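You operate a simulated robot arm through the tools that you are given. There is no shell and no other tool.

You are at the controls of a simulated robot arm. One attempt, no reset.

Task
Set the orange card's block under the laser lens: locked, focused, hose aimed.

Only the result counts: the job must be done as asked and must still hold three seconds after the hand-in. Knocking over, shifting, dropping, spilling or breaking anything else fails it.

Robot
A 6-joint arm with a fingered hand, fixed in place. Base frame: the origin is at the foot of the arm, x ahead of it, y to its left, z up. Units: m, degrees, N and s.
With the tool pointing down near the work surface it reaches from about 0.34 to 0.82 m from the base axis. Its first joint turns from -166.0 to 166.0 degrees. Payload 4 kg.
The tool frame sits at the grasp point between the pads (the TCP): z along the fingers, y along the line on which they close. The tips reach 0.026 m beyond it. Largest opening 0.132 m; the body of the gripper starts 0.073 m behind the TCP. The gripper is a hand of 5 fingers: y runs from the thumb to the fingers, the wrist lies at [0, 0, -0.239] in the tool frame, and closing takes about 1.5 s.
Orientation is told as [roll, pitch, yaw] about the base's x, y, z axes, in that order, counted from this pose: with the fingers straight down and closing along the base's y, the tool's x points along the base's -x, its y along +y and its z along -z.

Tools
- The arm moves only by the tool nudge_tool. Its argument "steps" is a list of rows, each a list of 6 numbers: the shift along the base's x, y, z in m, then the turn, a rotation vector about the base's x, y, z in degrees. In form: [[dx, dy, dz, wx, wy, wz], ...]. A call has 1 to 20 rows; each row shifts and turns the commanded pose from where the row before left it. "claw" is the closure in counts, from 0 (fully open) to 255 (shut), set as the call begins (left out, the last holds). Rows are played at 5 a second. More than 0.05 m and 8.6 degrees between two rows, or a gripper value outside its range, and nothing of the call is played. A pose out of reach is approached as far as the arm can. The call stops where the force on the tool passes 40 N (or 10 N more than at its start, if that is more) or the arm is blocked; 0.2 s more then pass. The fingers move at their own pace (about 0.045 m/s each) and stop on an object; they squeeze with about 23 N. The grip force told is the motor's: it shows also when the fingers shut on nothing. Time passes only in rows, and 0.2 s behind the last, so rows that do not move let the fingers close. It gives the time, the measured TCP pose, the force on the tool (base axes), the opening and the grip force at its end, in the units of the frame above (readings bear some noise), with the torque about the TCP (base axes, N m) and any sound that the robot's microphone picked up.
- Cameras (640 x 400 px; columns grow to the right, rows downward): "scene" is fixed at [0.2201, -0.649, 1.3714]; the picture's right is [0.74, -0.68, 0.00], its down [-0.38, -0.42, -0.82] and it looks along [0.56, 0.61, -0.57] (base axes); focal length 324 px, centre (320, 200). "wrist" rides on the gripper at [0.084, 0.002, -0.097] in the tool frame; the picture's right is [-0.02, 1.00, 0.00], its down [-0.75, -0.02, -0.66] and it looks along [-0.66, -0.01, 0.75] (tool axes); focal length 270 px, centre (320, 200). There is no depth. A picture from a camera that has moved, and an enlarged one, comes with that camera's place and axes in the base frame and with its lens.
- camera(camera): a new picture of that camera. No time passes.
- curl_fingers(finger1, finger2, finger3, finger4, thumb_bend): sets how far each is bent, from 0 (flat) to 100 (curled in); at 30 the hand is open as for a grip, at 70 the pads meet at the TCP. One left out holds its place. A second passes; each finger stops where it meets its share of the squeeze, and holds until it gets a number again. A gripper value or a shape takes the hand back. It gives what a move gives, with no picture; readings hold the bend of each and the force on the fingers (four entries, about 0 where the hand has none), thumb and palm.
- set_grasp(shape): the hand has 5 fingers and takes this shape, open, in about a second: jaw (thumb against the fingers, like two jaws); tri (thumb and two fingers); tip (a fingertip pinch); poke (one finger out to press); point (the index stretched); flat (the hand flat); cup (the hand cupped); fist (a fist). The gripper value then closes the fingers along that shape, each until it touches; the sizes above hold for jaw. It gives what a move gives, with no picture.
- close_up(camera, box): a new picture of the part [left, top, right, bottom] of that camera's present view, enlarged. No time passes.
- close_job(): hands the job in; it is judged then, once.

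Nothing tells you positions but the pictures and the camera data. Unless the task says otherwise, let go and move clear before handing in.

The tools are called as a command line: name --pt "numbers of a row" for each row, then --argument value for the rest, lists and objects as JSON in quotes. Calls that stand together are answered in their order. nudge_tool: Moves the arm, as the interface text tells. Its arguments: {"type":"object","properties":{"steps":{"type":"array","items":{"type":"array","items":{"type":"number"}}},"claw":{"type":"number"}},"required":["steps"]} The other tools are called the same way: set_grasp (shape) gives the hand a shape; curl_fingers (finger1, finger2, finger3, finger4, thumb_bend) moves the fingers one by one; camera (camera) takes a picture; close_up (camera, box) takes an enlarged picture of a part of a camera's view; close_job () hands the job in.

At the start:

```text
clock: 0.0
tool_pos: [0.5534, -0.0872, 1.143]
ee_rot: [0.0, -0.1, 0.0]
wrist_force: [0.7, -0.7, -1.2]
ft_torque: [-0.02, 0.0, 0.0]
opening: 0.1319
gripper_force: 0.0
shape: jaw
bend: [30.0, 30.0, 30.0, 30.0, 30.0]
finger forces: [0.0, 0.1, 0.1, 0.1, 0.0, 0.0]
```

scene: 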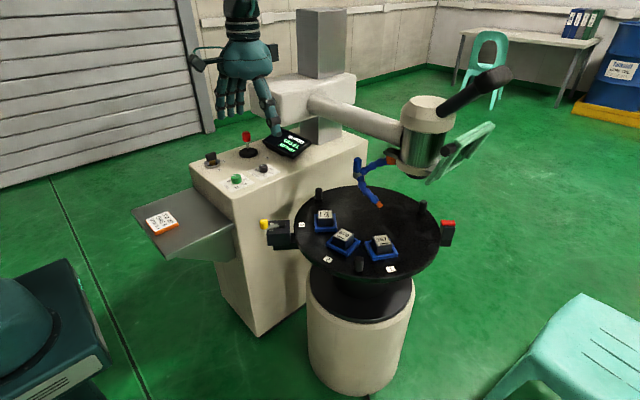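
wrist: 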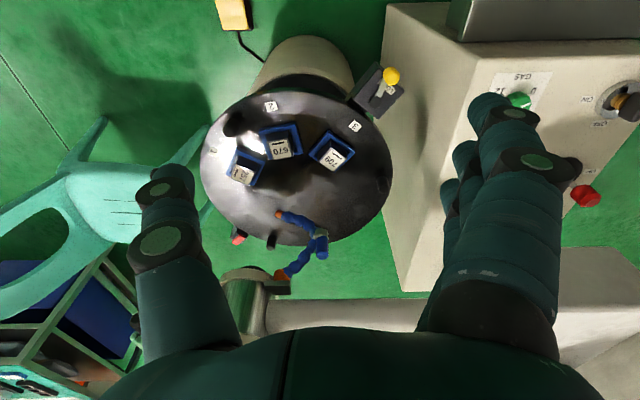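

I see a laser machine with a rotary table holding three numbered blocks, a control console, a tray with an orange-edged card, and a laser head with a blue hose. I'll zoom in on the details first.

close_up --camera "scene" --box '[130, 200, 200, 244]'

close_up --camera "scene" --box '[250, 170, 470, 308]'

close_up --camera "scene" --box '[190, 110, 330, 198]'

close_up --camera "scene" --box '[340, 50, 520, 220]'

close_up --camera "wrist" --box '[190, 50, 430, 300]'

close_up --camera "wrist" --box '[440, 50, 640, 220]'

```text
9.09 times, centred on (165, 222) of scene
camera zoom: at [0.2201, -0.649, 1.3714], right [0.74, -0.68, 0.0], down [-0.38, -0.42, -0.82], along [0.56, 0.61, -0.57], focal length 2946 px, centre (1729, 0)
```

zoom: 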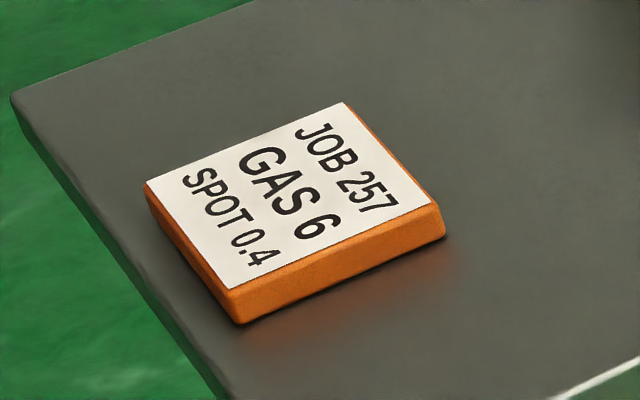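

```text
2.90 times, centred on (360, 239) of scene
camera zoom: at [0.2201, -0.649, 1.3714], right [0.74, -0.68, 0.0], down [-0.38, -0.42, -0.82], along [0.56, 0.61, -0.57], focal length 939 px, centre (204, 87)
```

zoom: 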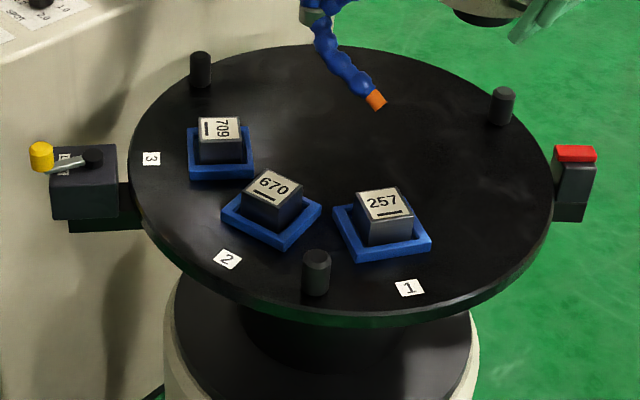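

```text
4.55 times, centred on (260, 154) of scene
camera zoom: at [0.2201, -0.649, 1.3714], right [0.74, -0.68, 0.0], down [-0.38, -0.42, -0.82], along [0.56, 0.61, -0.57], focal length 1473 px, centre (593, 409)
```

zoom: 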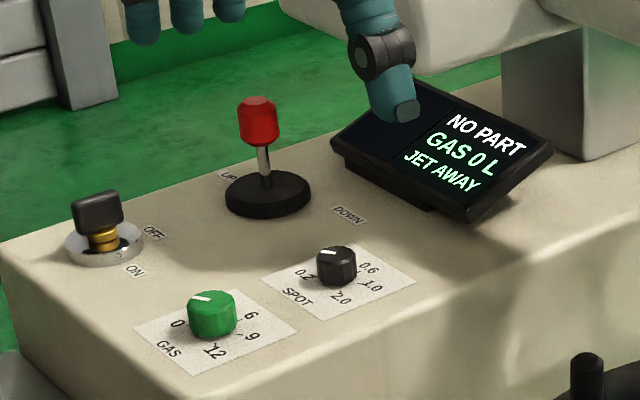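

```text
2.35 times, centred on (430, 135) of scene
camera zoom: at [0.2201, -0.649, 1.3714], right [0.74, -0.68, 0.0], down [-0.38, -0.42, -0.82], along [0.56, 0.61, -0.57], focal length 763 px, centre (61, 353)
```

zoom: 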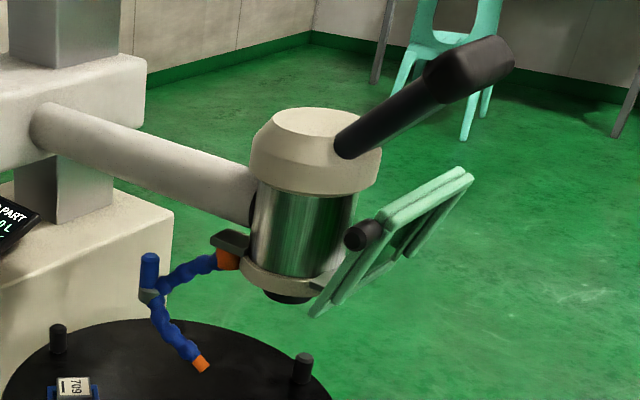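

```text
1.60 times, centred on (310, 175) of wrist
camera zoom: at [0.4699, -0.0867, 1.2421], right [0.02, 1.0, 0.0], down [0.75, -0.02, 0.66], along [0.66, -0.01, -0.75], focal length 432 px, centre (336, 240)
```

zoom: 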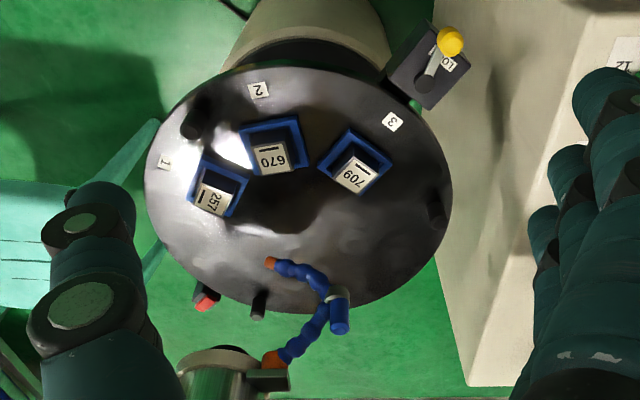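

```text
2.35 times, centred on (540, 135) of wrist
camera zoom: at [0.4699, -0.0867, 1.2421], right [0.02, 1.0, 0.0], down [0.75, -0.02, 0.66], along [0.66, -0.01, -0.75], focal length 636 px, centre (-198, 353)
```

zoom: 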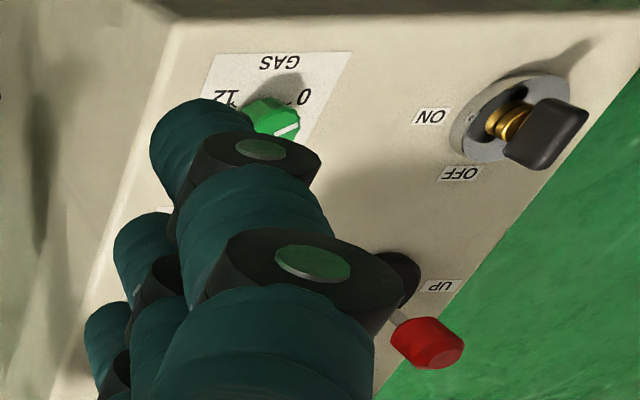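

Job card says 257; that block sits at station 1, about (0.81, -0.26, 0.75), and the lens is about (0.98, -0.24, 0.89) over a turntable centred near (0.865, -0.157). I'll look closer at the lever, red box, switch and hose.

close_up --camera "scene" --box '[250, 205, 310, 255]'

close_up --camera "scene" --box '[420, 200, 476, 256]'

close_up --camera "scene" --box '[196, 142, 236, 180]'

close_up --camera "scene" --box '[345, 130, 435, 215]'

close_up --camera "wrist" --box '[340, 50, 410, 130]'

close_up --camera "wrist" --box '[210, 200, 340, 300]'

close_up --camera "scene" --box '[225, 160, 285, 195]'

```text
8.00 times, centred on (280, 230) of scene
camera zoom: at [0.2201, -0.649, 1.3714], right [0.74, -0.68, 0.0], down [-0.38, -0.42, -0.82], along [0.56, 0.61, -0.57], focal length 2593 px, centre (640, -40)
```

zoom: 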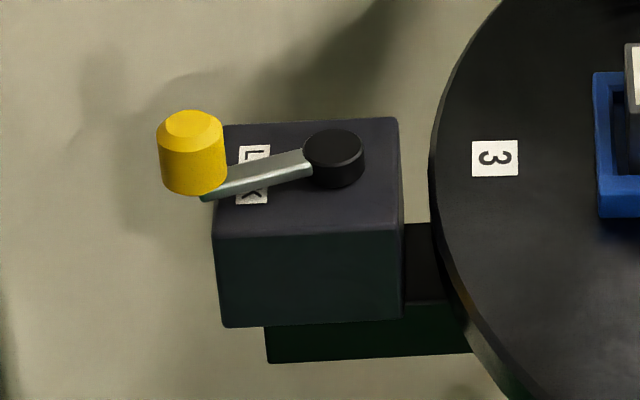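

```text
7.14 times, centred on (448, 228) of scene
camera zoom: at [0.2201, -0.649, 1.3714], right [0.74, -0.68, 0.0], down [-0.38, -0.42, -0.82], along [0.56, 0.61, -0.57], focal length 2315 px, centre (-594, 0)
```

zoom: 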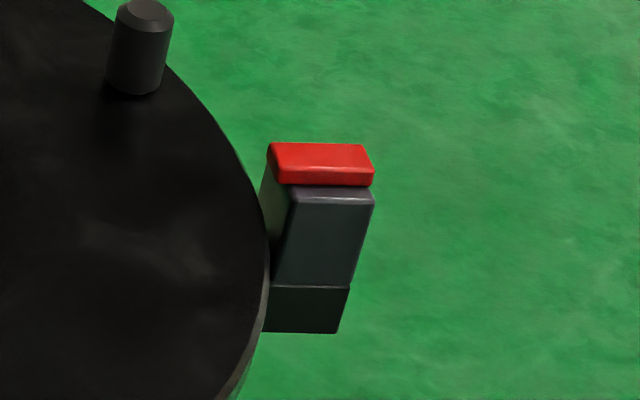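

```text
10.53 times, centred on (216, 161) of scene
camera zoom: at [0.2201, -0.649, 1.3714], right [0.74, -0.68, 0.0], down [-0.38, -0.42, -0.82], along [0.56, 0.61, -0.57], focal length 3411 px, centre (1415, 610)
```

zoom: 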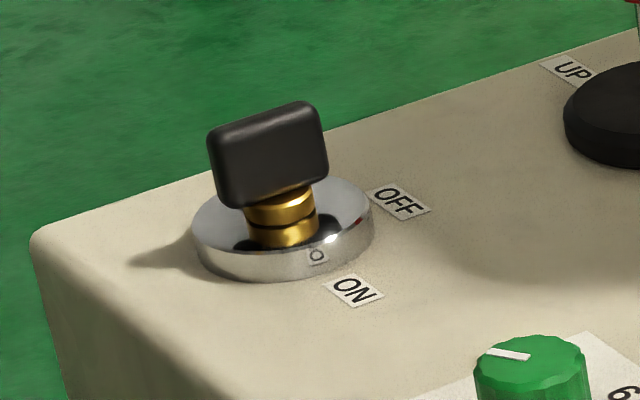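

```text
4.71 times, centred on (390, 172) of scene
camera zoom: at [0.2201, -0.649, 1.3714], right [0.74, -0.68, 0.0], down [-0.38, -0.42, -0.82], along [0.56, 0.61, -0.57], focal length 1525 px, centre (-9, 329)
```

zoom: 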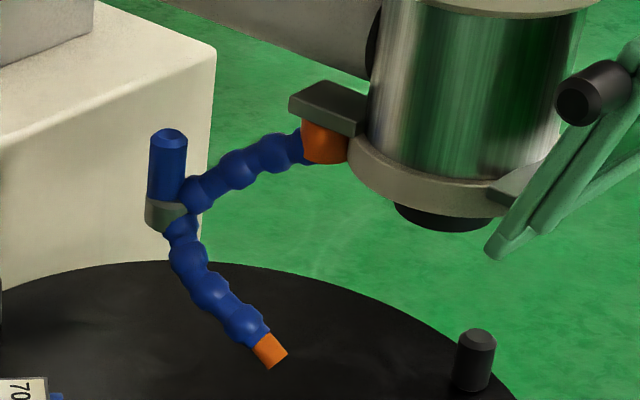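

```text
5.00 times, centred on (375, 90) of wrist
camera zoom: at [0.4699, -0.0867, 1.2421], right [0.02, 1.0, 0.0], down [0.75, -0.02, 0.66], along [0.66, -0.01, -0.75], focal length 1351 px, centre (45, 750)
```

zoom: 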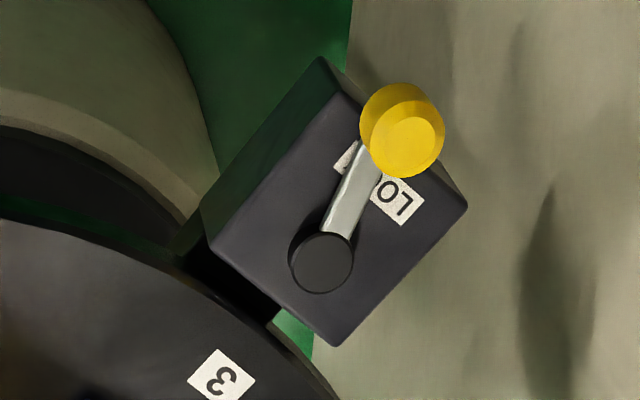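

```text
4.00 times, centred on (275, 250) of wrist
camera zoom: at [0.4699, -0.0867, 1.2421], right [0.02, 1.0, 0.0], down [0.75, -0.02, 0.66], along [0.66, -0.01, -0.75], focal length 1081 px, centre (500, 0)
```

zoom: 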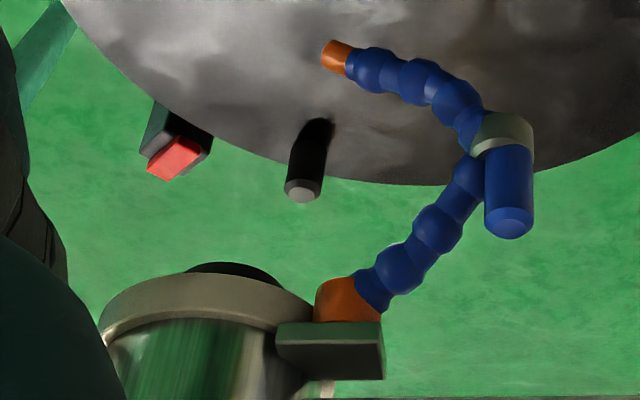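

```text
10.67 times, centred on (255, 178) of scene
camera zoom: at [0.2201, -0.649, 1.3714], right [0.74, -0.68, 0.0], down [-0.38, -0.42, -0.82], along [0.56, 0.61, -0.57], focal length 3457 px, centre (1013, 440)
```

zoom: 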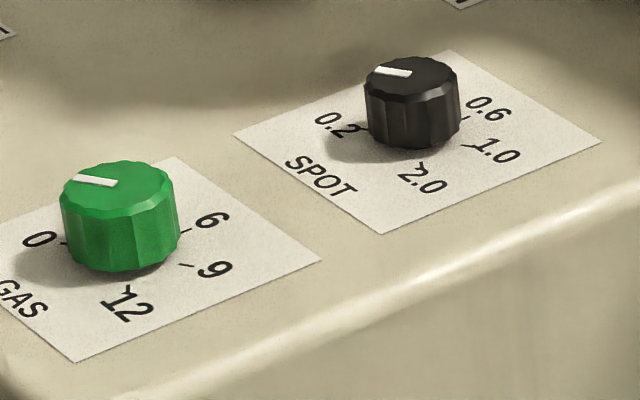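

Block 257 must turn about +83° (counter-clockwise) to go under the lens. The yellow lever appears to lie over LOCK, so I'll move the wrist camera closer to the lever to check.

nudge_tool --pt "-0.0075 0.017 -0.035 0 0 0" --pt "-0.0075 0.017 -0.035 0 0 0" --pt "-0.0075 0.017 -0.035 0 0 0" --pt "-0.0075 0.017 -0.035 0 0 0" --pt "-0.0075 0.017 -0.035 0 0 0" --pt "-0.0075 0.017 -0.035 0 0 0" --pt "-0.0075 0.017 -0.033 0 0 0" --pt "0 0 0 0 0 0"

set_grasp --shape "poke"

camera --camera "wrist"

camera --camera "scene"

```text
clock: 1.8
tool_pos: [0.5012, 0.0323, 0.9009]
ee_rot: [0.1, -0.1, 0.0]
wrist_force: [0.7, -0.4, 1.1]
ft_torque: [-0.02, 0.02, -0.01]
opening: 0.1316
gripper_force: 0.0
shape: jaw
bend: [30.0, 30.0, 30.0, 30.0, 30.0]
finger forces: [0.1, 0.0, 0.1, 0.0, 0.0, 0.0]
```

```text
clock: 2.7
tool_pos: [0.5006, 0.031, 0.901]
ee_rot: [0.0, 0.0, 0.0]
wrist_force: [0.4, 0.7, -1.2]
ft_torque: [-0.01, 0.01, 0.01]
opening: 0.0
gripper_force: 0.1
shape: poke
bend: [100.0, 100.0, 100.0, 100.0, 47.0]
finger forces: [0.1, 0.0, 0.0, 0.0, 0.1, 0.1]
```

```text
taken
camera wrist: at [0.4177, 0.0323, 0.9997], right [0.02, 1.0, 0.0], down [0.75, -0.02, 0.66], along [0.66, -0.01, -0.75], focal length 270 px, centre (320, 200)
```

wrist: 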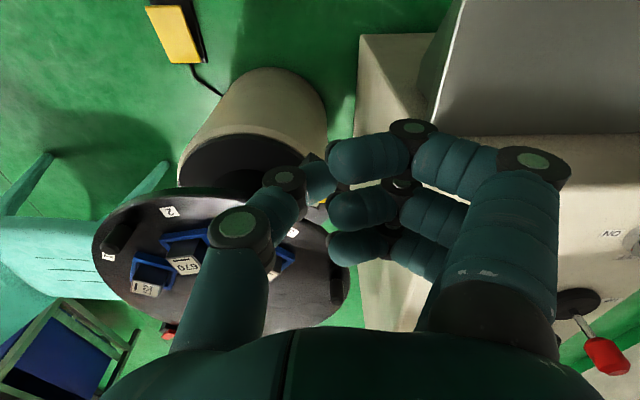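

```text
taken
```

scene: 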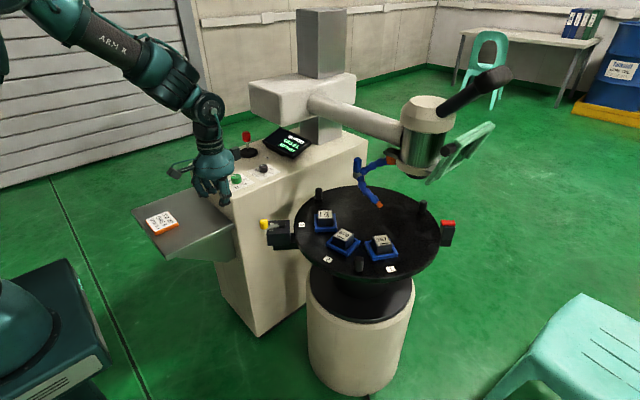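

In poke all fingers look curled; the lever is hidden behind the hand. I'll try the "point" shape and look again.

set_grasp --shape "point"

camera --camera "wrist"

close_up --camera "scene" --box '[160, 110, 280, 220]'

```text
clock: 3.6
tool_pos: [0.5026, 0.0322, 0.9011]
ee_rot: [0.0, 0.0, -0.1]
wrist_force: [-1.0, -0.7, 1.3]
ft_torque: [-0.01, 0.02, 0.02]
opening: 0.1265
gripper_force: 0.0
shape: point
bend: [28.0, 100.0, 100.0, 100.0, 55.0]
finger forces: [0.0, 0.0, 0.1, 0.1, 0.0, 0.0]
```

```text
taken
camera wrist: at [0.4177, 0.0323, 0.9997], right [0.02, 1.0, 0.0], down [0.75, -0.02, 0.66], along [0.66, -0.01, -0.75], focal length 270 px, centre (320, 200)
```

wrist: 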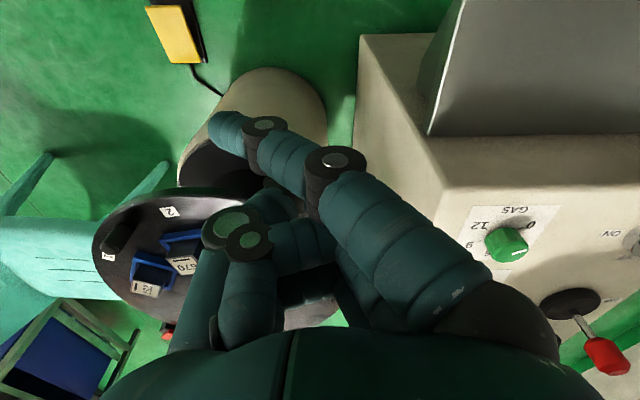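

```text
3.64 times, centred on (220, 165) of scene
camera zoom: at [0.2201, -0.649, 1.3714], right [0.74, -0.68, 0.0], down [-0.38, -0.42, -0.82], along [0.56, 0.61, -0.57], focal length 1178 px, centre (684, 327)
```

zoom: 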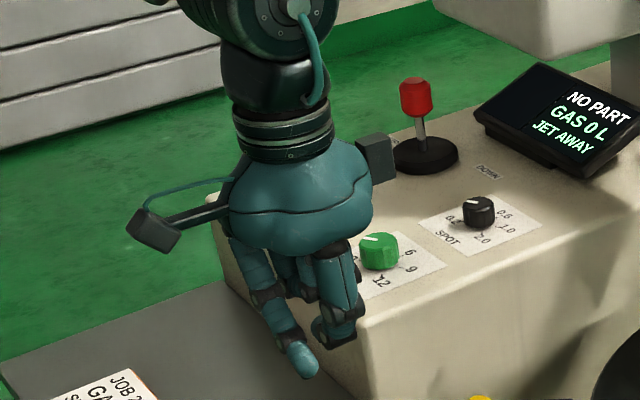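

The index stands out in "point", but the jaw shape has a well-defined grasp point, so I'll use that. I place the lever pivot at about (0.669, 0.015, 0.74) and the knob at about (0.619, 0.036, 0.757); next I open the jaw and look straight down on it.

set_grasp --shape "jaw"

nudge_tool --pt "0.03 0 0 0 0 0" --pt "0.03 0 0 0 0 0" --pt "0.03 0 -0.01 0 0 0" --pt "0.03 0 -0.01 0 0 0" --pt "0.02 0 -0.01 0 0 0" --pt "0 0 0 0 0 0" --claw 0

camera --camera "wrist"

camera --camera "scene"

```text
clock: 4.5
tool_pos: [0.5024, 0.0313, 0.9027]
ee_rot: [0.1, 0.0, 0.1]
wrist_force: [-0.1, 0.3, 0.2]
ft_torque: [-0.02, 0.02, -0.05]
opening: 0.1321
gripper_force: 0.1
shape: jaw
bend: [30.0, 30.0, 30.0, 30.0, 30.0]
finger forces: [0.0, 0.0, 0.1, 0.1, 0.0, 0.1]
```

```text
clock: 5.9
tool_pos: [0.6417, 0.0308, 0.8708]
ee_rot: [0.0, 0.0, 0.0]
wrist_force: [-0.6, 0.0, -0.3]
ft_torque: [-0.01, -0.03, 0.0]
opening: 0.1322
gripper_force: 0.2
shape: jaw
bend: [30.0, 30.0, 30.0, 30.0, 30.0]
finger forces: [0.1, 0.1, 0.0, 0.1, 0.0, 0.0]
```

```text
taken
camera wrist: at [0.5578, 0.032, 0.9688], right [0.02, 1.0, 0.0], down [0.75, -0.02, 0.66], along [0.66, -0.01, -0.75], focal length 270 px, centre (320, 200)
```

wrist: 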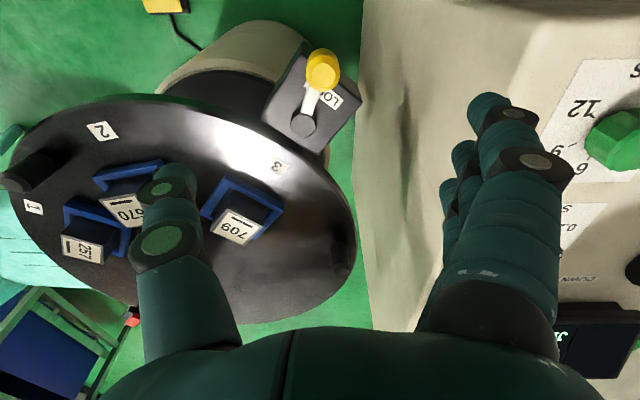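

```text
taken
```

scene: 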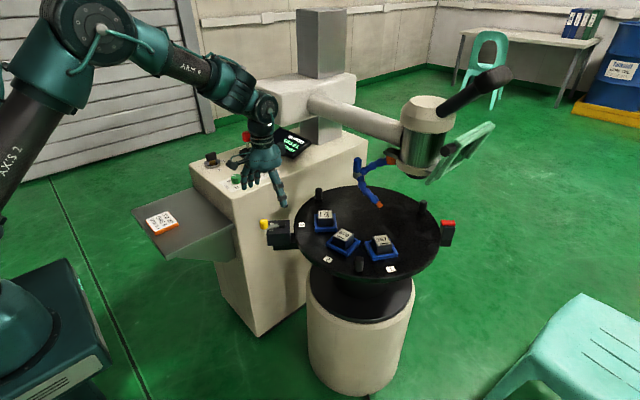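

close_up --camera "wrist" --box '[255, 35, 375, 155]'

close_up --camera "wrist" --box '[0, 80, 370, 330]'

```text
3.33 times, centred on (315, 95) of wrist
camera zoom: at [0.5578, 0.032, 0.9688], right [0.02, 1.0, 0.0], down [0.75, -0.02, 0.66], along [0.66, -0.01, -0.75], focal length 901 px, centre (337, 550)
```

zoom: 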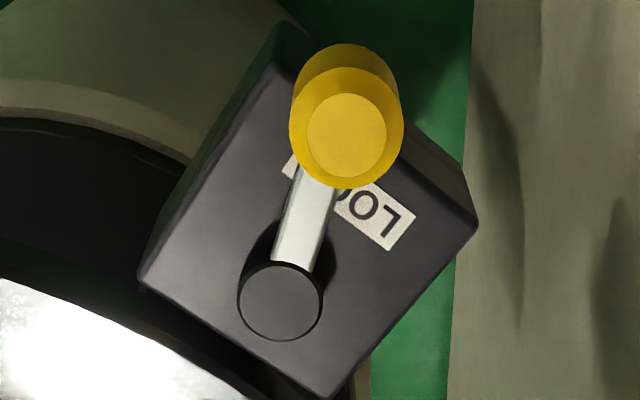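

```text
1.60 times, centred on (185, 205) of wrist
camera zoom: at [0.5578, 0.032, 0.9688], right [0.02, 1.0, 0.0], down [0.75, -0.02, 0.66], along [0.66, -0.01, -0.75], focal length 432 px, centre (536, 192)
```

zoom: 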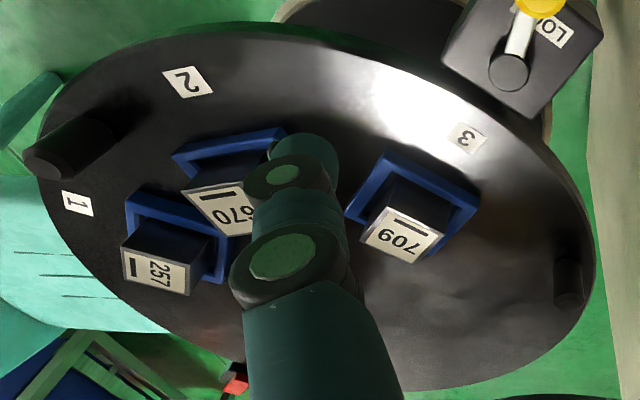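

The lever lies roughly across the LOCK label, and the table has three pegs at radius 0.203 around (0.877, -0.147). I'll test turning it with the far-left peg at (0.86, 0.055): first yaw the hand, tilt it outward and hover above the peg.

nudge_tool --pt "0 0 0.005 0 0 -8.5" --pt "0 0 0.005 0 0 -8.5" --pt "0 0 0.005 0 0 -8.5" --pt "0 0 0.005 0 0 -8.5" --pt "0 0 0.005 0 0 -8.5" --pt "0 0 0.005 0 0 -8.5" --pt "0 0 0 0 0 -8.5" --pt "0 0 0 0 0 -8.5" --pt "0.02 0 0 0 -6 0" --pt "0.02 0 0 0 -6 0" --pt "0.03 0.005 0 0 0 0" --pt "0.03 0.005 0 0 0 0" --pt "0.03 0.005 0 0 0 0" --pt "0.03 0.005 0 0 0 0" --pt "0.03 0.004 0 0 0 0" --pt "0.028 0 0 0 0 0" --pt "0 0 0 0 0 0" --claw 120

camera --camera "wrist"

camera --camera "scene"

```text
clock: 9.5
tool_pos: [0.8584, 0.0558, 0.901]
ee_rot: [11.0, -4.5, -68.4]
wrist_force: [0.6, -0.5, -0.1]
ft_torque: [0.02, 0.01, -0.03]
opening: 0.0705
gripper_force: 0.0
shape: jaw
bend: [72.0, 72.0, 72.0, 72.0, 70.0]
finger forces: [0.0, 0.0, 0.0, 0.0, 0.0, 0.0]
```

```text
taken
camera wrist: at [0.8097, 0.1339, 0.991], right [0.91, 0.36, 0.19], down [0.13, -0.7, 0.7], along [0.39, -0.62, -0.69], focal length 270 px, centre (320, 200)
```

wrist: 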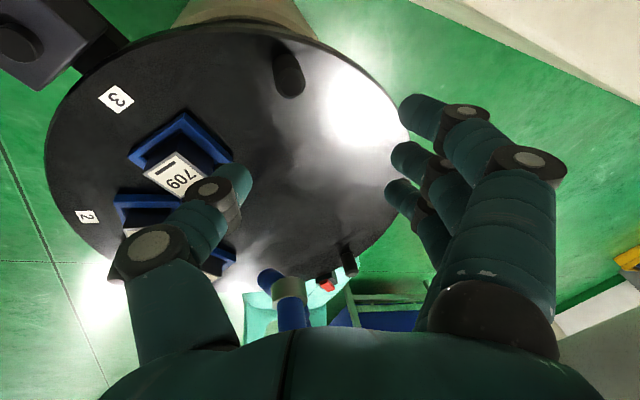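

```text
taken
```

scene: 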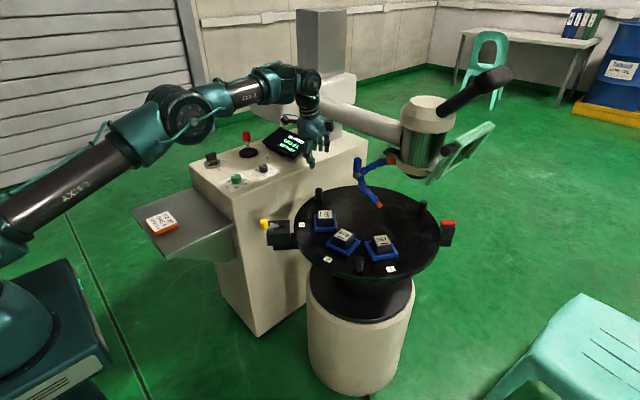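

The hand is right above the peg at (0.861, 0.054). Next I lower it so that the fingers cage the peg.

nudge_tool --pt "0.001 0 -0.03 0 0 0" --pt "0 0 -0.03 0 0 0" --pt "0 0 -0.03 0 0 0" --pt "0 0 -0.025 0 0 0" --pt "0 0 -0.02 0 0 0" --pt "0 0 0 0 0 0" --claw 120

camera --camera "wrist"

close_up --camera "scene" --box '[260, 120, 380, 220]'

```text
clock: 10.9
tool_pos: [0.8596, 0.0549, 0.7661]
ee_rot: [11.2, -4.5, -68.4]
wrist_force: [0.7, 0.0, 0.5]
ft_torque: [0.01, -0.01, 0.0]
opening: 0.0709
gripper_force: 0.1
shape: jaw
bend: [72.0, 72.0, 72.0, 72.0, 70.0]
finger forces: [0.0, 0.0, 0.1, 0.0, 0.0, 0.0]
```

```text
taken
camera wrist: at [0.8112, 0.1333, 0.8561], right [0.91, 0.36, 0.19], down [0.12, -0.7, 0.7], along [0.39, -0.62, -0.69], focal length 270 px, centre (320, 200)
```

wrist: 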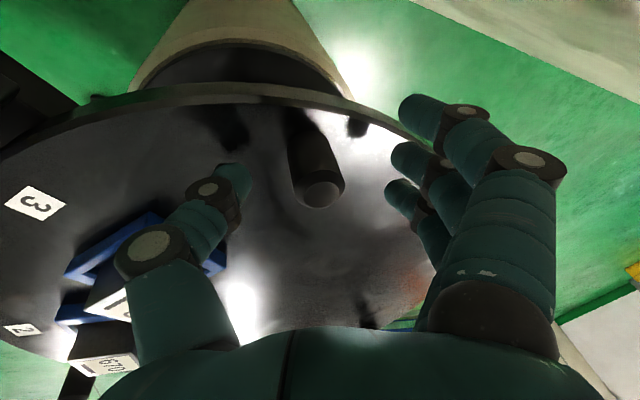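

```text
4.00 times, centred on (320, 170) of scene
camera zoom: at [0.2201, -0.649, 1.3714], right [0.74, -0.68, 0.0], down [-0.38, -0.42, -0.82], along [0.56, 0.61, -0.57], focal length 1296 px, centre (320, 320)
```

zoom: 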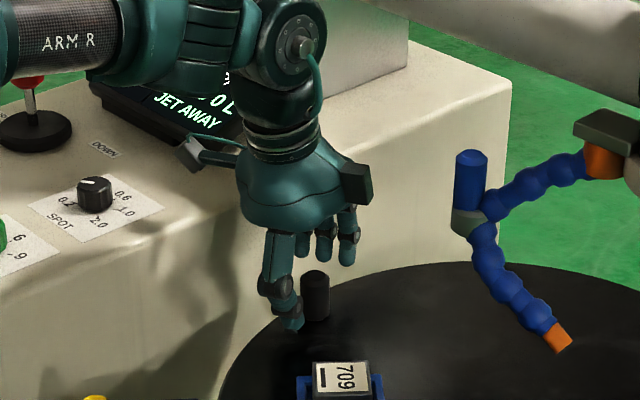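

The peg is between thumb and fingers. I'll lower a bit more, close the grip on it, then try a small counter-clockwise pull to see if the table is free.

nudge_tool --pt "0 0 -0.01 0 0 0" --pt "0 0 0 0 0 0" --pt "0 0 0 0 0 0" --pt "0 0 0 0 0 0" --pt "0 0 0 0 0 0" --pt "0 0 0 0 0 0" --claw 230

nudge_tool --pt "-0.004 0 0 0 0 0" --pt "-0.004 0 0 0 0 0" --pt "0 0 0 0 0 0"

camera --camera "wrist"

```text
clock: 12.3
tool_pos: [0.8587, 0.0555, 0.7564]
ee_rot: [11.0, -4.4, -68.4]
wrist_force: [-7.2, -4.1, -0.9]
ft_torque: [-0.07, 0.13, 0.03]
opening: 0.0096
gripper_force: 23.2
shape: jaw
bend: [67.0, 71.0, 72.0, 67.0, 70.0]
finger forces: [0.0, 5.7, 5.4, 0.1, 20.6, 0.0]
```

```text
clock: 13.1
tool_pos: [0.8531, 0.0535, 0.7568]
ee_rot: [11.2, -4.5, -68.4]
wrist_force: [4.4, -10.6, -3.9]
ft_torque: [-0.13, -0.12, -0.03]
opening: 0.008
gripper_force: 23.0
shape: jaw
bend: [67.0, 71.0, 71.0, 67.0, 70.0]
finger forces: [0.1, 5.4, 10.4, 0.0, 14.2, 0.0]
```

```text
taken
camera wrist: at [0.8036, 0.1327, 0.8459], right [0.91, 0.35, 0.19], down [0.12, -0.7, 0.7], along [0.38, -0.62, -0.69], focal length 270 px, centre (320, 200)
```

wrist: 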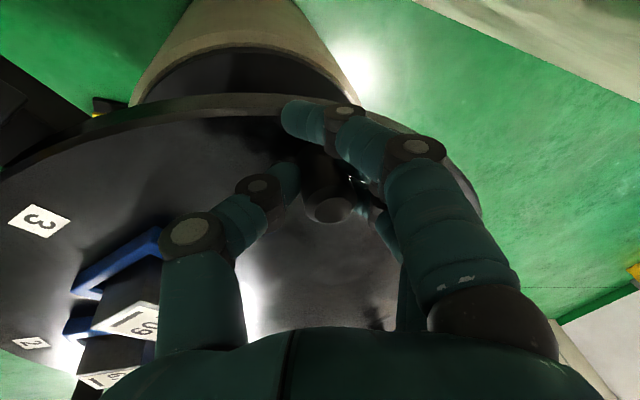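

nudge_tool --pt "-0.005 -0.0005 0 0 0 1" --pt "-0.005 -0.001 0 0 0 1" --pt "-0.005 -0.001 0 0 0 1" --pt "0 0 0 0 0 0"

camera --camera "wrist"

close_up --camera "scene" --box '[250, 170, 470, 308]'

```text
clock: 14.1
tool_pos: [0.838, 0.0525, 0.756]
ee_rot: [11.1, -4.5, -65.5]
wrist_force: [-0.1, -11.5, -2.1]
ft_torque: [-0.18, -0.05, -0.05]
opening: 0.0076
gripper_force: 22.8
shape: jaw
bend: [67.0, 71.0, 71.0, 67.0, 70.0]
finger forces: [0.0, 5.3, 9.9, 0.0, 17.1, 0.0]
```

```text
taken
camera wrist: at [0.7846, 0.1278, 0.8459], right [0.89, 0.4, 0.19], down [0.16, -0.7, 0.7], along [0.42, -0.59, -0.69], focal length 270 px, centre (320, 200)
```

wrist: 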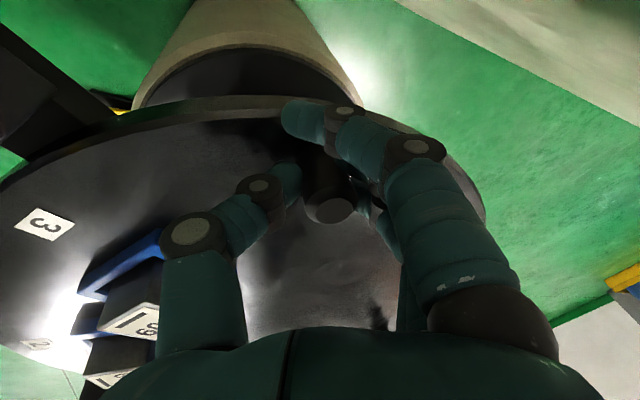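

```text
2.90 times, centred on (360, 239) of scene
camera zoom: at [0.2201, -0.649, 1.3714], right [0.74, -0.68, 0.0], down [-0.38, -0.42, -0.82], along [0.56, 0.61, -0.57], focal length 939 px, centre (204, 87)
```

zoom: 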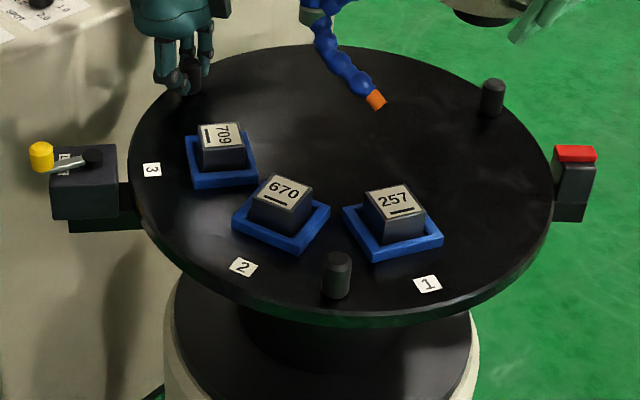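

The table turns freely, so the lever is currently unlocked. I'm at peg angle about 101°; I'll raise the fingers slightly to clear the lock hub, re-grip, and follow the arc.

nudge_tool --pt "0 0 0 0 0 0" --pt "0 0 0 0 0 0" --pt "0 0 0.005 0 0 0" --pt "0 0 0.005 0 0 0" --claw 160

nudge_tool --pt "0 0 0 0 0 0" --pt "0 0 0 0 0 0" --pt "0 0 0 0 0 0" --pt "0 0 0 0 0 0" --pt "-0.01035 -0.00231 0 0 0 3" --pt "-0.01024 -0.00286 0 0 0 3" --pt "-0.01007 -0.0034 0 0 0 3" --pt "-0.00988 -0.00391 0 0 0 3" --pt "-0.00967 -0.00442 0 0 0 3" --pt "-0.00942 -0.00493 0 0 0 3" --pt "-0.00914 -0.00541 0 0 0 3" --pt "-0.00886 -0.00588 0 0 0 3" --pt "-0.00853 -0.00633 0 0 0 3" --pt "0 0 0 0 0 0" --claw 230

camera --camera "wrist"

camera --camera "scene"

```text
clock: 15.1
tool_pos: [0.837, 0.0552, 0.7654]
ee_rot: [11.1, -4.5, -65.4]
wrist_force: [0.3, -0.2, -0.5]
ft_torque: [-0.02, 0.01, 0.02]
opening: 0.0484
gripper_force: 0.0
shape: jaw
bend: [73.0, 73.0, 73.0, 73.0, 70.0]
finger forces: [0.1, 0.0, 0.0, 0.0, 0.0, 0.0]
```

```text
clock: 18.1
tool_pos: [0.7506, 0.0129, 0.7669]
ee_rot: [11.1, -4.5, -38.4]
wrist_force: [2.9, -6.9, -4.2]
ft_torque: [-0.11, -0.04, -0.13]
opening: 0.0059
gripper_force: 22.8
shape: jaw
bend: [66.0, 71.0, 71.0, 66.0, 70.0]
finger forces: [0.0, 6.0, 11.2, 0.0, 17.6, 0.0]
```

```text
taken
camera wrist: at [0.6697, 0.056, 0.8559], right [0.61, 0.76, 0.19], down [0.46, -0.55, 0.7], along [0.64, -0.34, -0.69], focal length 270 px, centre (320, 200)
```

wrist: 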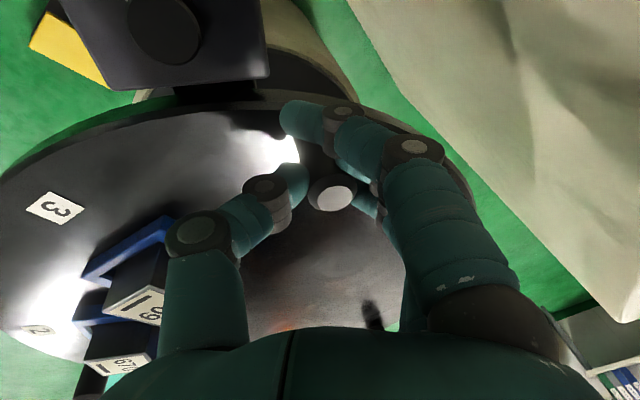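

```text
taken
```

scene: 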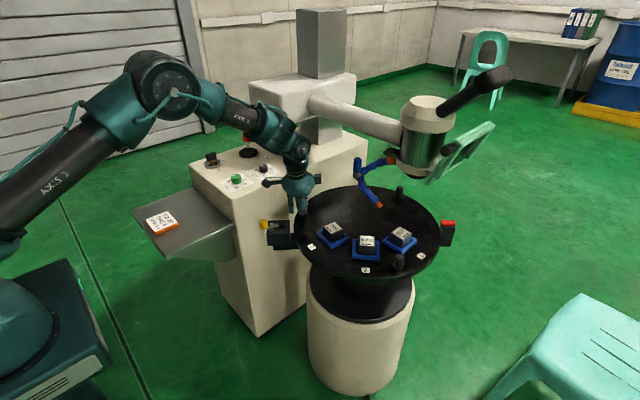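

The table follows well; the peg is at about 128°. Continuing along the arc past the lock box.

nudge_tool --pt "-0.00819 -0.00678 0 0 0 3" --pt "-0.00782 -0.00719 0 0 0 3" --pt "-0.00744 -0.00759 0 0 0 3" --pt "-0.00703 -0.00798 0 0 0 3" --pt "-0.0066 -0.00833 0 0 0 3" --pt "-0.00615 -0.00866 0 0 0 3" --pt "-0.0057 -0.00897 0 0 0 3" --pt "-0.00521 -0.00926 0 0 0 3" --pt "-0.00473 -0.00952 0 0 0 3" --pt "-0.00422 -0.00976 0 0 0 3" --pt "0 0 0 0 0 0"

camera --camera "wrist"

close_up --camera "scene" --box '[230, 90, 470, 300]'

```text
clock: 20.5
tool_pos: [0.6878, -0.072, 0.7649]
ee_rot: [11.1, -4.4, -8.5]
wrist_force: [2.8, -3.6, -5.7]
ft_torque: [-0.07, -0.02, -0.08]
opening: 0.0059
gripper_force: 22.6
shape: jaw
bend: [66.0, 71.0, 71.0, 66.0, 70.0]
finger forces: [0.0, 6.8, 11.3, 0.1, 17.4, 0.0]
```

```text
taken
camera wrist: at [0.5951, -0.0757, 0.8562], right [0.15, 0.97, 0.19], down [0.67, -0.24, 0.7], along [0.72, 0.03, -0.69], focal length 270 px, centre (320, 200)
```

wrist: 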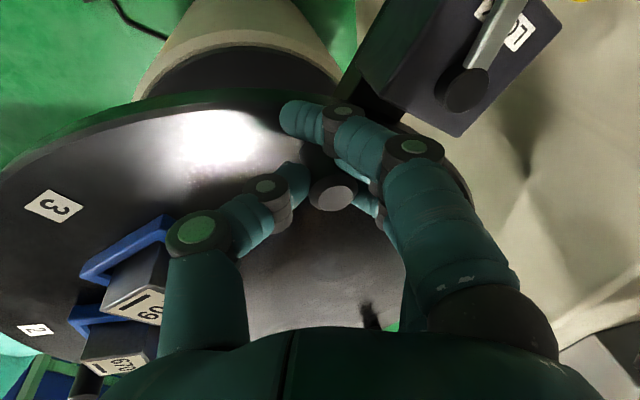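

```text
1.90 times, centred on (350, 195) of scene
camera zoom: at [0.2201, -0.649, 1.3714], right [0.74, -0.68, 0.0], down [-0.38, -0.42, -0.82], along [0.56, 0.61, -0.57], focal length 617 px, centre (263, 210)
```

zoom: 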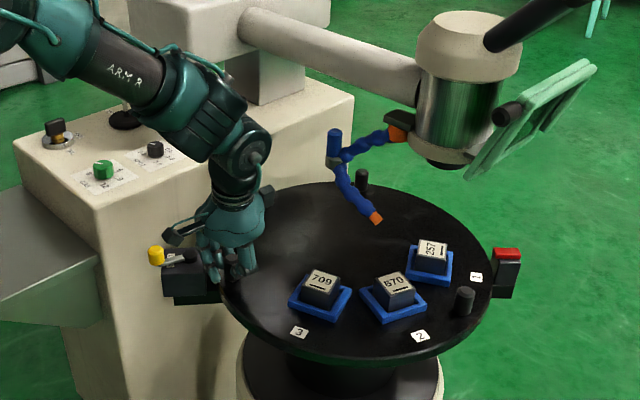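

Block 257 is nearing the lens; about 15–17° remain. Continuing to about 173°, then checking alignment.

nudge_tool --pt "-0.00371 -0.00995 0 0 0 3" --pt "-0.00317 -0.01015 0 0 0 3" --pt "-0.00265 -0.01029 0 0 0 3" --pt "-0.0021 -0.01042 0 0 0 3" --pt "-0.00155 -0.01051 0 0 0 3" --pt "0 0 0 0 0 0"

close_up --camera "scene" --box '[330, 110, 470, 290]'

camera --camera "scene"

camera --camera "wrist"

```text
clock: 21.9
tool_pos: [0.6739, -0.1219, 0.7658]
ee_rot: [11.0, -4.4, 6.6]
wrist_force: [-6.0, -3.0, -1.1]
ft_torque: [-0.02, 0.09, -0.06]
opening: 0.0055
gripper_force: 22.6
shape: jaw
bend: [66.0, 71.0, 71.0, 66.0, 70.0]
finger forces: [0.0, 10.3, 11.0, 0.1, 18.3, 0.0]
```

```text
2.22 times, centred on (400, 200) of scene
camera zoom: at [0.2201, -0.649, 1.3714], right [0.74, -0.68, 0.0], down [-0.38, -0.42, -0.82], along [0.56, 0.61, -0.57], focal length 720 px, centre (142, 200)
```

zoom: 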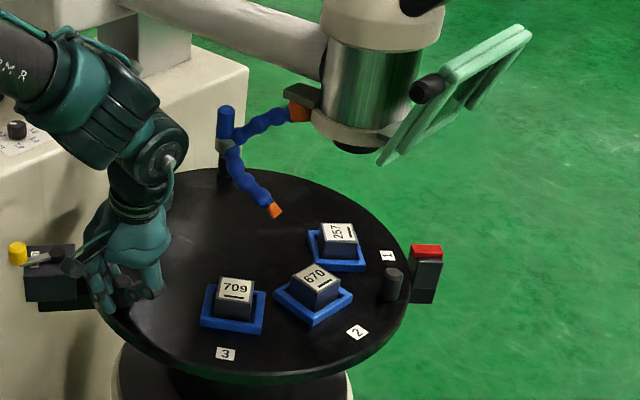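

```text
taken
```

scene: 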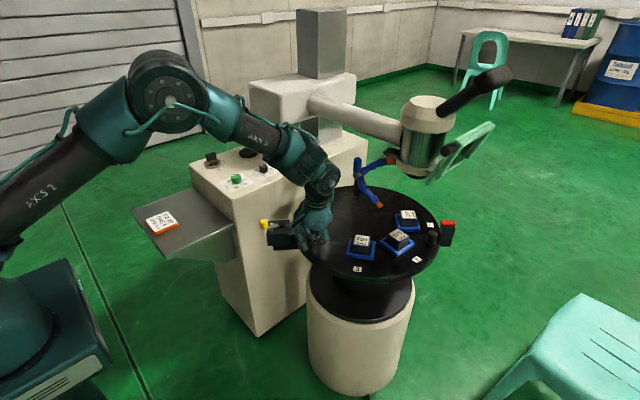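

```text
taken
camera wrist: at [0.5861, -0.1509, 0.8559], right [-0.11, 0.98, 0.19], down [0.71, -0.06, 0.7], along [0.69, 0.21, -0.69], focal length 270 px, centre (320, 200)
```

wrist: 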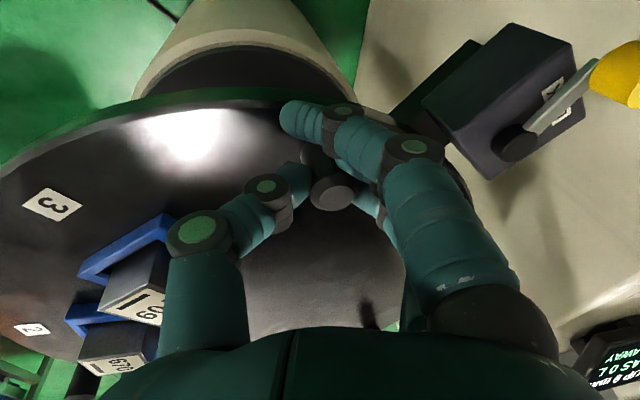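

close_up --camera "wrist" --box '[570, 310, 640, 400]'

close_up --camera "scene" --box '[380, 140, 460, 250]'

close_up --camera "scene" --box '[255, 120, 330, 170]'

```text
4.44 times, centred on (605, 355) of wrist
camera zoom: at [0.5861, -0.1509, 0.8559], right [-0.11, 0.98, 0.19], down [0.71, -0.06, 0.7], along [0.69, 0.21, -0.69], focal length 1201 px, centre (-947, -489)
```

zoom: 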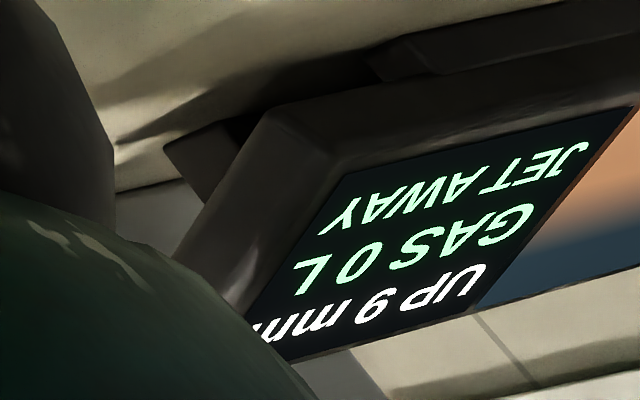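

```text
3.64 times, centred on (420, 195) of scene
camera zoom: at [0.2201, -0.649, 1.3714], right [0.74, -0.68, 0.0], down [-0.38, -0.42, -0.82], along [0.56, 0.61, -0.57], focal length 1178 px, centre (-44, 218)
```

zoom: 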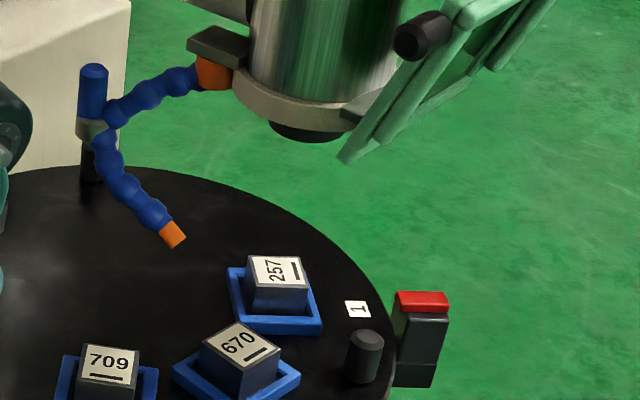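

```text
8.00 times, centred on (292, 145) of scene
camera zoom: at [0.2201, -0.649, 1.3714], right [0.74, -0.68, 0.0], down [-0.38, -0.42, -0.82], along [0.56, 0.61, -0.57], focal length 2593 px, centre (540, 640)
```

zoom: 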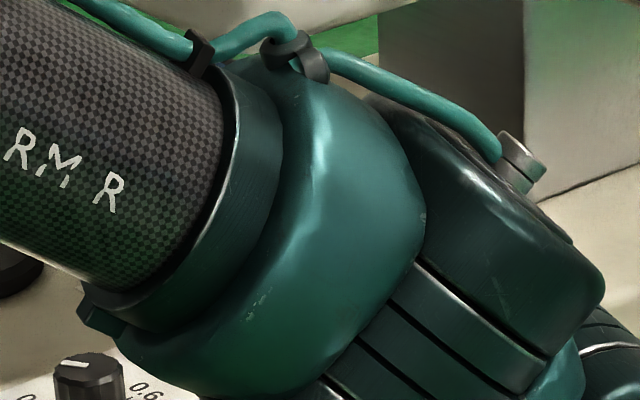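

The display now reads "UP 9 mm", meaning a part is detected. I'll release the peg and back away to see the display and the lens alignment clearly.

nudge_tool --pt "0 0 0 0 0 0" --pt "0 0 0 0 0 0" --pt "0 0 0 0 0 0" --pt "0 0 0 0 0 0" --pt "0 0 0.02 0 0 0" --pt "0 0 0.03 0 0 0" --pt "0 0 0.03 0 0 0" --pt "-0.02 0 0.03 0 0 0" --pt "-0.03 -0.02 0.04 0 0 0" --pt "-0.03 -0.03 0.03 0 0 0" --pt "-0.03 -0.04 0.0 0 0 0" --pt "-0.03 -0.04 0.0 0 0 0" --pt "-0.03 -0.03 0.0 0 0 0" --pt "0 0 0 0 0 0" --claw 110

camera --camera "scene"

close_up --camera "scene" --box '[255, 120, 330, 170]'

camera --camera "wrist"

```text
refused: row 9 steps farther than a row can; nothing moved
```

```text
taken
```

scene: 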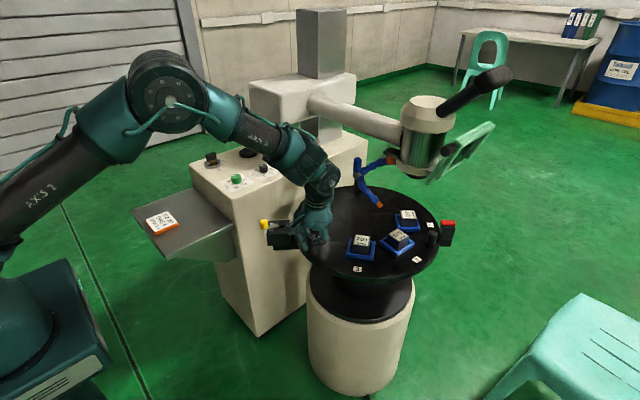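

```text
8.00 times, centred on (292, 145) of scene
camera zoom: at [0.2201, -0.649, 1.3714], right [0.74, -0.68, 0.0], down [-0.38, -0.42, -0.82], along [0.56, 0.61, -0.57], focal length 2593 px, centre (540, 640)
```

zoom: 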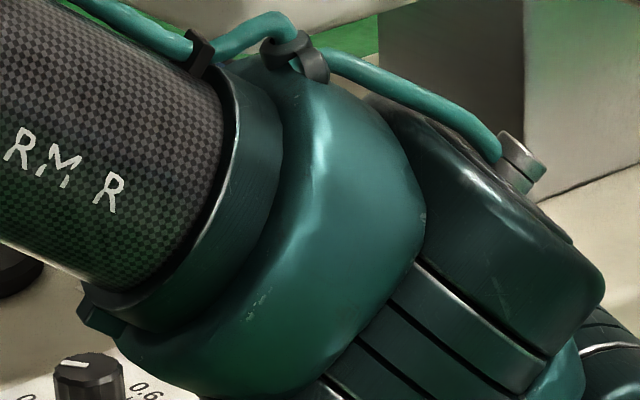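

```text
taken
camera wrist: at [0.5861, -0.1509, 0.8559], right [-0.11, 0.98, 0.19], down [0.71, -0.06, 0.7], along [0.69, 0.21, -0.69], focal length 270 px, centre (320, 200)
```

wrist: 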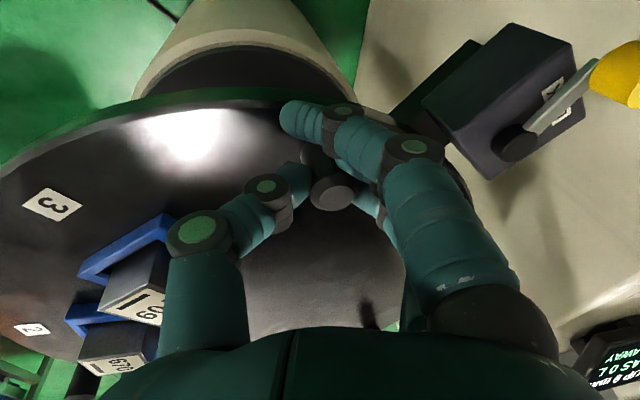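

One row was too long; I'll redo the retreat with smaller steps.

nudge_tool --pt "0 0 0 0 0 0" --pt "0 0 0 0 0 0" --pt "0 0 0 0 0 0" --pt "0 0 0 0 0 0" --pt "0 0 0.02 0 0 0" --pt "0 0 0.03 0 0 0" --pt "0 0 0.03 0 0 0" --pt "-0.02 0 0.03 0 0 0" --pt "-0.03 -0.02 0.02 0 0 0" --pt "-0.03 -0.03 0.02 0 0 0" --pt "-0.03 -0.03 0.0 0 0 0" --pt "-0.03 -0.03 0.0 0 0 0" --pt "-0.03 -0.03 0.0 0 0 0" --pt "0 0 0 0 0 0" --claw 110

camera --camera "scene"

close_up --camera "scene" --box '[255, 120, 330, 170]'

camera --camera "wrist"

```text
clock: 24.9
tool_pos: [0.5055, -0.261, 0.9153]
ee_rot: [11.2, -4.6, 6.6]
wrist_force: [-0.4, 0.6, 0.6]
ft_torque: [-0.01, 0.01, 0.03]
opening: 0.0745
gripper_force: 0.1
shape: jaw
bend: [72.0, 72.0, 72.0, 72.0, 70.0]
finger forces: [0.0, 0.1, 0.1, 0.0, 0.0, 0.0]
```

```text
taken
```

scene: 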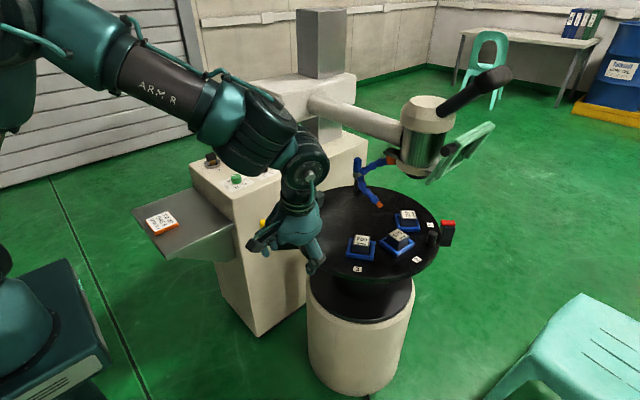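

```text
8.00 times, centred on (292, 145) of scene
camera zoom: at [0.2201, -0.649, 1.3714], right [0.74, -0.68, 0.0], down [-0.38, -0.42, -0.82], along [0.56, 0.61, -0.57], focal length 2593 px, centre (540, 640)
```

zoom: 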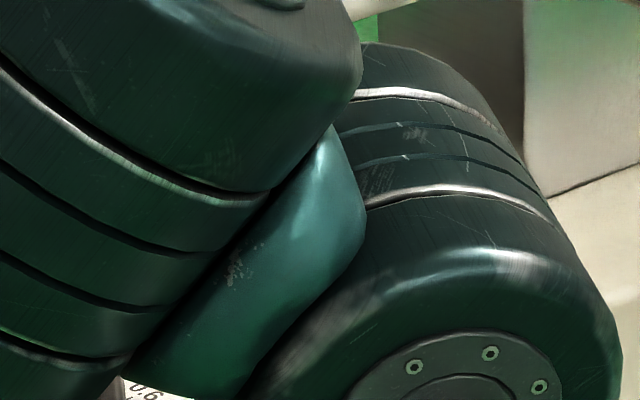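

```text
taken
camera wrist: at [0.4172, -0.2904, 1.0054], right [-0.11, 0.98, 0.19], down [0.71, -0.06, 0.7], along [0.69, 0.21, -0.69], focal length 270 px, centre (320, 200)
```

wrist: 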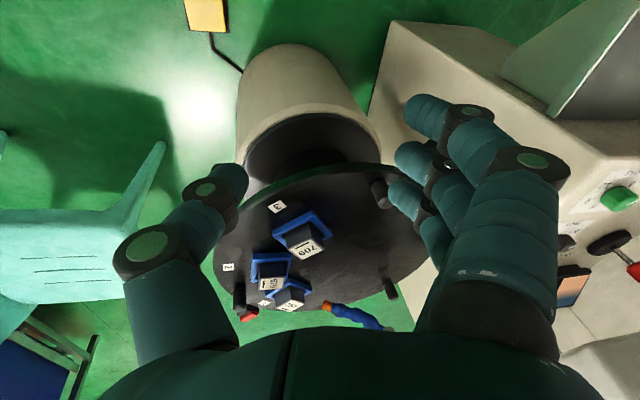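

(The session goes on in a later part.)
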